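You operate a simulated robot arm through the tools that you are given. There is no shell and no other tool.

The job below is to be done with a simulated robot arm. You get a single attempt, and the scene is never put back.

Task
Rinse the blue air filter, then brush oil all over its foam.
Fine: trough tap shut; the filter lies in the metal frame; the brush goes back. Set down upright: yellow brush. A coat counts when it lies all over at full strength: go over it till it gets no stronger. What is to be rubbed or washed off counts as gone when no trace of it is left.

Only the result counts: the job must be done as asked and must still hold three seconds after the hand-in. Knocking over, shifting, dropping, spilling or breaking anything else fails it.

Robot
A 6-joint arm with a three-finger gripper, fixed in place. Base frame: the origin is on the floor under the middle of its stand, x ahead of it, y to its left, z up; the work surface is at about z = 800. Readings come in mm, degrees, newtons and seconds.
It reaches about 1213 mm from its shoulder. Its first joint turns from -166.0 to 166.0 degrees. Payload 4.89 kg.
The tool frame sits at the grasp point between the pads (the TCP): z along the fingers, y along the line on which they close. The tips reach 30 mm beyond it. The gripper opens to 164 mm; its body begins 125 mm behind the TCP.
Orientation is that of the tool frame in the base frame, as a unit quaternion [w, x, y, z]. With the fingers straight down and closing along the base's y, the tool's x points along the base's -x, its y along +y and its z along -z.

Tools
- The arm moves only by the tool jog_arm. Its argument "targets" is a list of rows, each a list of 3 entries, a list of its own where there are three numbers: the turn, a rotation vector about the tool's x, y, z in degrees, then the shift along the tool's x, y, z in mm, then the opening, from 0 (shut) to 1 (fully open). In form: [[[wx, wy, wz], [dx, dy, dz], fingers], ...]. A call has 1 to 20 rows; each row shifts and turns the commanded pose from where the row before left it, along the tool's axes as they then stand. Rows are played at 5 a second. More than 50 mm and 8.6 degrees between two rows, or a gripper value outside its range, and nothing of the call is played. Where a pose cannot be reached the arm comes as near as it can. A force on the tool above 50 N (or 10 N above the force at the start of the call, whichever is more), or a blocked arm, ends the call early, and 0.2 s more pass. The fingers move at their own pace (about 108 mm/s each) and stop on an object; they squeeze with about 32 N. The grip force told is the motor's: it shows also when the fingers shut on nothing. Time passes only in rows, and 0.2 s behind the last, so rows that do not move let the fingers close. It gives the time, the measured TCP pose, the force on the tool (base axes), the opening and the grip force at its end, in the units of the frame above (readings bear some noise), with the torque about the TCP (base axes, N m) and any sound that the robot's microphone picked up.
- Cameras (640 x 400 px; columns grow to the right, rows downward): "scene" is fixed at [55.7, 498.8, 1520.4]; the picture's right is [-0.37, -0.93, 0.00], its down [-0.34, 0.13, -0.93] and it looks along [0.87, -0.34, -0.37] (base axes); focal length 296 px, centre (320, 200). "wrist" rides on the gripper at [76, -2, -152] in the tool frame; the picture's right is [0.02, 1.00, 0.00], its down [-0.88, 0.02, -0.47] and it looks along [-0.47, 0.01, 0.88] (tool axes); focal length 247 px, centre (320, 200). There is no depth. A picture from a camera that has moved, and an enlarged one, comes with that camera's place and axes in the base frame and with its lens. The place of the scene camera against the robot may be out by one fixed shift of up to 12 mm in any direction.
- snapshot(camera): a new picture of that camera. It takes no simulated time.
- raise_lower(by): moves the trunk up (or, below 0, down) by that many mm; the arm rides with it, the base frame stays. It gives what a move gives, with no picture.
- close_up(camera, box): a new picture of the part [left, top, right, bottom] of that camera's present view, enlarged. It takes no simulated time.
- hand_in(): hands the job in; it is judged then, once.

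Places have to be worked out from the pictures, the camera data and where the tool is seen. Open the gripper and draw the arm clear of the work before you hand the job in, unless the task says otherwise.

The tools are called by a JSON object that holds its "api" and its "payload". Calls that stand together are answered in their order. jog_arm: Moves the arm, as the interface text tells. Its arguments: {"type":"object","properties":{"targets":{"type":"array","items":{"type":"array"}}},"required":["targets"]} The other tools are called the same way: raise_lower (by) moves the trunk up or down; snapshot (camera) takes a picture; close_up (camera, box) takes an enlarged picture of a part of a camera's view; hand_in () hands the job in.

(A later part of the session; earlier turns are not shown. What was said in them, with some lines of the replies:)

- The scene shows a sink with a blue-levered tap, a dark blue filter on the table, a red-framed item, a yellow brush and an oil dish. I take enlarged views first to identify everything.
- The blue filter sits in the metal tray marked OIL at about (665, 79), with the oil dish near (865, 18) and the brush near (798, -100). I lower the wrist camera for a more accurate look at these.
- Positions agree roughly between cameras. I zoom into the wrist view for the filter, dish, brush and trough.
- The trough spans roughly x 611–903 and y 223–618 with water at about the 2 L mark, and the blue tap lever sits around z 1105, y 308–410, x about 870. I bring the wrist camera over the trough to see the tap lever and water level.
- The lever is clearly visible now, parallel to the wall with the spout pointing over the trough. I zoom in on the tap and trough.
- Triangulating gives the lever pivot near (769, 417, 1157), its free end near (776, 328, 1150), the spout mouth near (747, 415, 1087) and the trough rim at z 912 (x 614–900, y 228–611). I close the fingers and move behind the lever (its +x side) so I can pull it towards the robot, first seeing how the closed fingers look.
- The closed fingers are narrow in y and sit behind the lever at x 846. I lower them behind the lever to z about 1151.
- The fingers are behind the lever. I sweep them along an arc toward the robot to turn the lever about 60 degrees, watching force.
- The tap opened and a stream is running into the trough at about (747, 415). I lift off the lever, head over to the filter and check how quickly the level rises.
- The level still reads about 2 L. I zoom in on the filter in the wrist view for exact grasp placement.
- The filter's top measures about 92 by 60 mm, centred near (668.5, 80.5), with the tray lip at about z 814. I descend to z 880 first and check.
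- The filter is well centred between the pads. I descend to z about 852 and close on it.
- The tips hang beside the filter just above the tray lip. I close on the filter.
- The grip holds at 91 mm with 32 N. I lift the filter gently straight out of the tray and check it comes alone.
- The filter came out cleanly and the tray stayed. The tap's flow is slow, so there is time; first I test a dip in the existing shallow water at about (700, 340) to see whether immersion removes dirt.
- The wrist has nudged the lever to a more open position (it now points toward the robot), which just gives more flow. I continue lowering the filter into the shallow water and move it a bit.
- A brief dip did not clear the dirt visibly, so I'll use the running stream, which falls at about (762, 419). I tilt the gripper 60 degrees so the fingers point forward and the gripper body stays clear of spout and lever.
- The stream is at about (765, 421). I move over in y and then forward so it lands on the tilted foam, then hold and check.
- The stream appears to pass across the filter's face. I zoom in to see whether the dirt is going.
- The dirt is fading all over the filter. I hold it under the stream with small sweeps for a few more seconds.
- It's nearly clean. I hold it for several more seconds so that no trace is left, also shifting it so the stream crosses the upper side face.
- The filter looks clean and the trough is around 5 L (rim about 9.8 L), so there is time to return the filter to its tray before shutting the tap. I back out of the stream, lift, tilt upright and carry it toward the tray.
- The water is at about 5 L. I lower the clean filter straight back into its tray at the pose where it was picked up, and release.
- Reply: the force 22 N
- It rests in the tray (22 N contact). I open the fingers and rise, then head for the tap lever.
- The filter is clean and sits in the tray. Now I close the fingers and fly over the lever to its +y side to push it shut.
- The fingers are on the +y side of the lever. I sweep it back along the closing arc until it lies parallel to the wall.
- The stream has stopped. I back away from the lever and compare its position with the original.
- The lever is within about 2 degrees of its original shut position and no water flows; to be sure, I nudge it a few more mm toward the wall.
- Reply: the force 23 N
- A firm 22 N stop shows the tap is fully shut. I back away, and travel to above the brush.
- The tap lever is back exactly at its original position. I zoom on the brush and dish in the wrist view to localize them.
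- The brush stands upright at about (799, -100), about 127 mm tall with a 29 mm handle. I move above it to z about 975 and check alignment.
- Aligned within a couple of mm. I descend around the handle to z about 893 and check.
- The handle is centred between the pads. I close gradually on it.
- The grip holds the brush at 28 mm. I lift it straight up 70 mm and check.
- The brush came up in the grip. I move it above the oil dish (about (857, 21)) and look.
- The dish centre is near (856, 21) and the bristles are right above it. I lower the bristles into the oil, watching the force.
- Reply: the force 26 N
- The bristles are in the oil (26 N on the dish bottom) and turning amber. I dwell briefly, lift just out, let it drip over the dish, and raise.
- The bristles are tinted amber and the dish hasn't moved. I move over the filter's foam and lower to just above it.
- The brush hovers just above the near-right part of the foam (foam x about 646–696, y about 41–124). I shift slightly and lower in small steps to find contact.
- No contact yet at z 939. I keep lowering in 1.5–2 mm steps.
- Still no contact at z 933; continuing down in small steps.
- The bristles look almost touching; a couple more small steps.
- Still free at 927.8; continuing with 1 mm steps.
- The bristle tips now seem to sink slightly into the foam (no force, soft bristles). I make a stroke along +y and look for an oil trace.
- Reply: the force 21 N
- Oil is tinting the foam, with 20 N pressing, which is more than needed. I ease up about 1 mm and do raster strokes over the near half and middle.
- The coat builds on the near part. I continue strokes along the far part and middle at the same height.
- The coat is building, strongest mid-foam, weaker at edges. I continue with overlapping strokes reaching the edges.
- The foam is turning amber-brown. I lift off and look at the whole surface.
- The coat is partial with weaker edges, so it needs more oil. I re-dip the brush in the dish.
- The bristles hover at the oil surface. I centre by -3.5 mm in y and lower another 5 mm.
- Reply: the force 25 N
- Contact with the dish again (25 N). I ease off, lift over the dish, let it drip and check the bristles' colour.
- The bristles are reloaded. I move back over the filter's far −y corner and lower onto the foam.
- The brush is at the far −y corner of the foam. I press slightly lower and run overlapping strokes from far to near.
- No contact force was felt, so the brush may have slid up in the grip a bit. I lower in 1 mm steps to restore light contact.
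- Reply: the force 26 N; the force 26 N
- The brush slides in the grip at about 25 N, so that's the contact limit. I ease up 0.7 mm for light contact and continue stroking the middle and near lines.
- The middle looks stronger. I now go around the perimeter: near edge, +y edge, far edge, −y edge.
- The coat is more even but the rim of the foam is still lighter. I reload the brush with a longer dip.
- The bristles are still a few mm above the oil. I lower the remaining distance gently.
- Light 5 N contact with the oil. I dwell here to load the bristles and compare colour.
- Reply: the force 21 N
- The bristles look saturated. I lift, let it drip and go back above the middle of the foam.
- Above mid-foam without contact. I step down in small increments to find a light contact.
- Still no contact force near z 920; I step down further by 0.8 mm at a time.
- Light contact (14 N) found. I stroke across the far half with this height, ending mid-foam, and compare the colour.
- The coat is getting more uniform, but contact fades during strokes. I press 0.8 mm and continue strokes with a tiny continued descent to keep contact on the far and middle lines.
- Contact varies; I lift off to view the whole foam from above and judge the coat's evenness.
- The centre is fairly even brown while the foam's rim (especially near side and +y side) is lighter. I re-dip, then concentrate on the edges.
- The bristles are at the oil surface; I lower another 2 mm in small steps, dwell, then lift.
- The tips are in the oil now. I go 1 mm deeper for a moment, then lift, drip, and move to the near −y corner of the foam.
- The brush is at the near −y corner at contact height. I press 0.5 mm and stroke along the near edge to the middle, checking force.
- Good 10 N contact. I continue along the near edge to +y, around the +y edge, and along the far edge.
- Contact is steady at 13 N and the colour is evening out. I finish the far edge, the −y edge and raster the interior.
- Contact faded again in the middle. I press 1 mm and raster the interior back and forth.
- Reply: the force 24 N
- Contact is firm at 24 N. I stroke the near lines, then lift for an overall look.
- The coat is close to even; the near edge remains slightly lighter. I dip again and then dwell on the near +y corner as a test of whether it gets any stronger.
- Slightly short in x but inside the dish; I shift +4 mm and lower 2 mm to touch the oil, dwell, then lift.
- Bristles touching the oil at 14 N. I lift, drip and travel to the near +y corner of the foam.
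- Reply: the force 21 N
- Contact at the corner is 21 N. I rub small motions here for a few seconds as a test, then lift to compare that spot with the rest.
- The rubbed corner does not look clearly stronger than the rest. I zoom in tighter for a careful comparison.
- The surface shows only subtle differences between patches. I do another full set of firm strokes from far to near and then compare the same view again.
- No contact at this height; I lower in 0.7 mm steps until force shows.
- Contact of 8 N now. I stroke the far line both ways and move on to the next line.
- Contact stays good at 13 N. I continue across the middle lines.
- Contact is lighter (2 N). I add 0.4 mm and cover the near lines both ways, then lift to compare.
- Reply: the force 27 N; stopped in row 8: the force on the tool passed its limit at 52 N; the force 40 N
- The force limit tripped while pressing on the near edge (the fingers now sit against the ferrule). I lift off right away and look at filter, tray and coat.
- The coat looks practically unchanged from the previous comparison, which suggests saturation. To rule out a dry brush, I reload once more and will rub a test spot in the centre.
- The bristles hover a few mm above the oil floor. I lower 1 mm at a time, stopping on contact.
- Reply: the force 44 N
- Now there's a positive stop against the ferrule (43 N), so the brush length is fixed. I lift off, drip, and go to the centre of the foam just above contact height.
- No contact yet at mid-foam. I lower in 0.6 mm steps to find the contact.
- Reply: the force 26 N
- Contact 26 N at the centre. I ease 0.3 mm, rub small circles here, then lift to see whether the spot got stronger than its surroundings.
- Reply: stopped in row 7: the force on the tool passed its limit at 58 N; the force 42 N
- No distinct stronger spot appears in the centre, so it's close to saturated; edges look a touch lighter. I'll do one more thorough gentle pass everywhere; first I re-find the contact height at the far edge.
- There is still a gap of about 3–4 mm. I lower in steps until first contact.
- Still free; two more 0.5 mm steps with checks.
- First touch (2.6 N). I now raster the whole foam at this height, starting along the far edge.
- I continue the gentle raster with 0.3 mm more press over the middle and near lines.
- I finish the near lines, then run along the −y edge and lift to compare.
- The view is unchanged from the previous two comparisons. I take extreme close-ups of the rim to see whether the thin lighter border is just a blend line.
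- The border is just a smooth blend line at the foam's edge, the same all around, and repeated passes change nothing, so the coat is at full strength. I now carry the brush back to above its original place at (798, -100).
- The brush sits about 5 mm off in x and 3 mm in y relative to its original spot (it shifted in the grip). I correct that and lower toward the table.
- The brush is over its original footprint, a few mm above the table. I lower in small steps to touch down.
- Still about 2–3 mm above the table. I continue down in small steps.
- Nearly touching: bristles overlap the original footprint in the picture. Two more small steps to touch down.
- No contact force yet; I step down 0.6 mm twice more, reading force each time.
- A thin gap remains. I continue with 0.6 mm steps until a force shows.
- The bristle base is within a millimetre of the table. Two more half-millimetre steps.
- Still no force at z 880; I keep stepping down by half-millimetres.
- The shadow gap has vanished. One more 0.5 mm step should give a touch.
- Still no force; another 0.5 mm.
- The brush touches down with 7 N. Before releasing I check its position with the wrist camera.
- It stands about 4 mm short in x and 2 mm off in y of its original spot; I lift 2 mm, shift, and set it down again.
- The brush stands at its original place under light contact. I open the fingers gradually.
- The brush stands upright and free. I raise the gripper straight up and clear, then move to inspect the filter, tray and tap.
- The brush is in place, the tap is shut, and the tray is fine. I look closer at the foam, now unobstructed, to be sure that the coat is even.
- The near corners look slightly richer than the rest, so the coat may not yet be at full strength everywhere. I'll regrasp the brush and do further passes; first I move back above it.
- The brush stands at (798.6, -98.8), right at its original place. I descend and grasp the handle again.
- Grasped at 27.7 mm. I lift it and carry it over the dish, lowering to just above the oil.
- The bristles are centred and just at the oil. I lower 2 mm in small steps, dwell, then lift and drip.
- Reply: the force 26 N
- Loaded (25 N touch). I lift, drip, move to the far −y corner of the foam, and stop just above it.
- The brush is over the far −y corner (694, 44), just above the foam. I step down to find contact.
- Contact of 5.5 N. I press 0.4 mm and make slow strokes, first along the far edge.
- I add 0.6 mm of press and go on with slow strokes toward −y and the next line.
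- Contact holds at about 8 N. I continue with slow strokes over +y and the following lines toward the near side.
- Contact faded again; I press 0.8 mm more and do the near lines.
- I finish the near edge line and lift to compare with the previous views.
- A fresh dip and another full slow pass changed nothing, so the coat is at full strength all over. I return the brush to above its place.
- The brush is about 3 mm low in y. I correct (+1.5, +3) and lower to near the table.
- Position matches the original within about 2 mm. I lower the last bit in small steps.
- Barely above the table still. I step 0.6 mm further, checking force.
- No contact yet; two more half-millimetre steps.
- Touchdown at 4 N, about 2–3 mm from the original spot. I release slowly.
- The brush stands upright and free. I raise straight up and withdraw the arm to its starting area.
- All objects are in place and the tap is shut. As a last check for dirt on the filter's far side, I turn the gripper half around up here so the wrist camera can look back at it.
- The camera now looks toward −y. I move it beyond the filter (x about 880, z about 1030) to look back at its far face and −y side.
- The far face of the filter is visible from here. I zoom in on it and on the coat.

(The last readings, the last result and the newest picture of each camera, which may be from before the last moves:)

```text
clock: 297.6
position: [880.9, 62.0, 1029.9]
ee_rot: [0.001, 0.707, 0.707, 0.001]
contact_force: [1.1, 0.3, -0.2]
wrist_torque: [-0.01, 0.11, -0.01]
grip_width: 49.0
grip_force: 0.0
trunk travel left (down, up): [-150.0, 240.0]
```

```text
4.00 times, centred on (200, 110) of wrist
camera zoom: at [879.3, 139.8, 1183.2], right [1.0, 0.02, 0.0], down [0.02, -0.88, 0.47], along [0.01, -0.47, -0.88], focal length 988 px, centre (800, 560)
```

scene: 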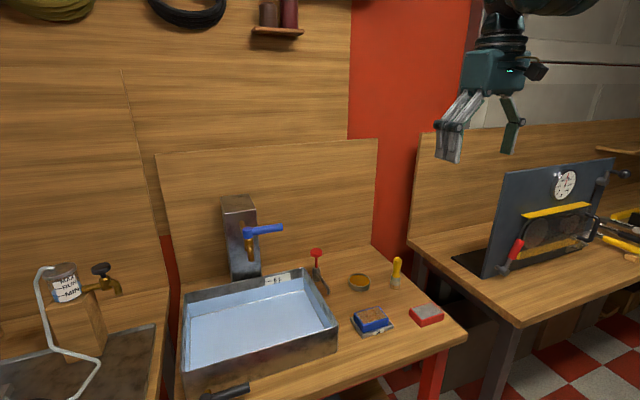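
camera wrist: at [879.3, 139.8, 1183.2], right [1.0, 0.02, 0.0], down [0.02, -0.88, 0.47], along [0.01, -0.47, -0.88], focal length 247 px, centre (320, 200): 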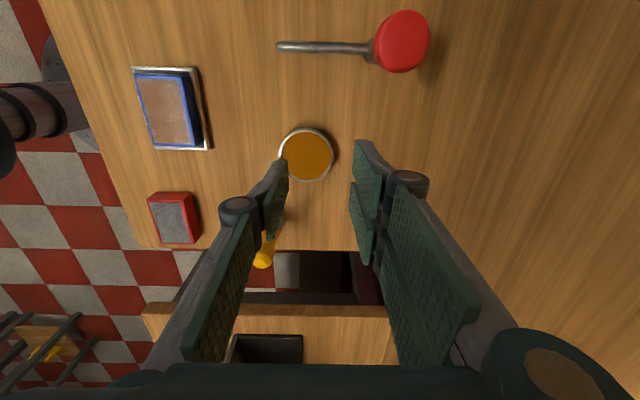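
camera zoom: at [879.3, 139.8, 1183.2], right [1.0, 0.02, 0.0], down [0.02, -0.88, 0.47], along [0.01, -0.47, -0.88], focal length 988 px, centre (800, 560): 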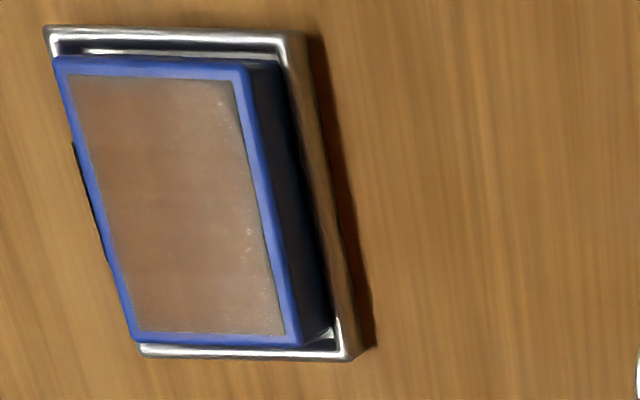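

The far face shows plain blue in shadow with no dirt, and the filter sits inside the frame with an even coat. I withdraw the arm the way it came and open the gripper.

{"api": "jog_arm", "payload": {"targets": [[[0, 0, 0], [-10.9, -32.4, -30.5], 0.3], [[0, 0, 0], [-10.9, -32.4, -30.5], 0.3], [[0, 0, 0], [-10.9, -32.4, -30.5], 0.3], [[0, 0, 0], [-10.9, -32.4, -30.5], 0.4], [[0, 0, 0], [-10.9, -32.4, -30.5], 0.6], [[0, 0, 0], [-10.9, -32.4, -30.5], 0.8], [[0, 0, 0], [-10.9, -32.4, -30.5], 1], [[0, 0, 0], [-10.9, -32.4, -30.5], 1], [[0, 0, 0], [-10.9, -32.4, -30.5], 1], [[0, 0, 0], [-10.9, -32.4, -30.5], 1], [[0, 0, 0], [-10.9, -32.4, -30.5], 1], [[0, 0, 0], [0, 0, 0], 1]]}}

{"api": "snapshot", "payload": {"camera": "scene"}}

{"api": "close_up", "payload": {"camera": "scene", "box": [160, 180, 480, 380]}}

```text
clock: 300.2
position: [522.5, -60.2, 1367.8]
ee_rot: [-0.001, 0.707, 0.707, 0.0]
contact_force: [-0.7, 0.8, 0.7]
wrist_torque: [0.0, -0.14, 0.04]
grip_width: 164.3
grip_force: 0.0
trunk travel left (down, up): [-150.0, 240.0]
```

```text
taken
```

scene: 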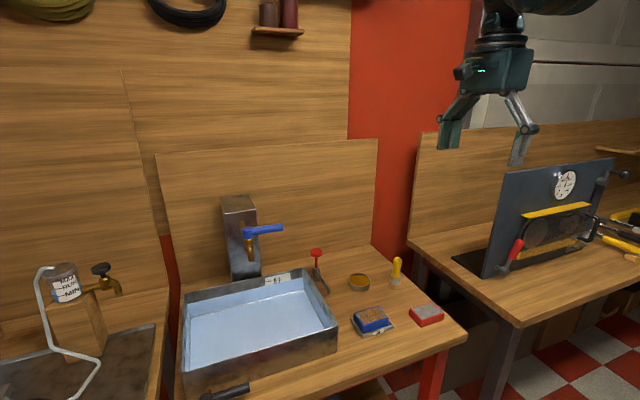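

```text
2.00 times, centred on (320, 280) of scene
camera zoom: at [55.7, 498.8, 1520.4], right [-0.37, -0.93, 0.0], down [-0.34, 0.13, -0.93], along [0.87, -0.34, -0.37], focal length 593 px, centre (320, 40)
```

zoom: 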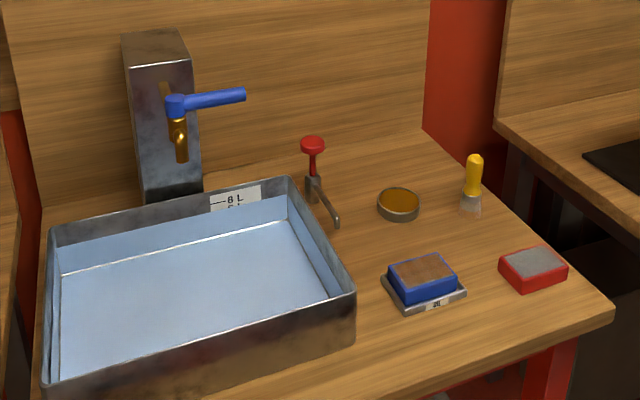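

Everything is as asked: the filter is rinsed and oiled and lies in the metal frame, the tap is shut, the brush is upright at its place, and the arm is clear with the gripper open. I hand in the job.

{"api": "hand_in", "payload": {}}

```text
The job is handed in.
```

I handed the job in with everything set as you asked, though a few points below I could only judge by eye. No verdict came back.

- **Rinse:** I held the filter under the running tap until no dirt showed. The foam and the sides I could see are clean. The far side is in shadow and the underside I never saw directly.
- **Oil coat:** I brushed the whole foam and re-dipped the brush six times after the first loading. A last dip and full slow pass changed nothing, so I took it as full strength. A thin lighter line remains around the foam's edge on all sides. I took it for a picture effect, because extra rubbing did not change it.
- **Filter:** It lies flat inside the metal frame, a few mm off its original position and turned about 2 degrees.
- **Tap:** The blue lever is back against its stop and no water is running. The trough now holds about 6 L, up from about 2 L, and did not overflow.
- **Brush:** It stands upright about 3 mm from where it started.

Nothing was knocked over or dropped, and I saw no spills. The force limit tripped twice, at 52 N and 58 N, while I was pressing the brush on the foam. I saw no damage from either. The arm also bumped the tap lever once while carrying the filter, which only opened it further.
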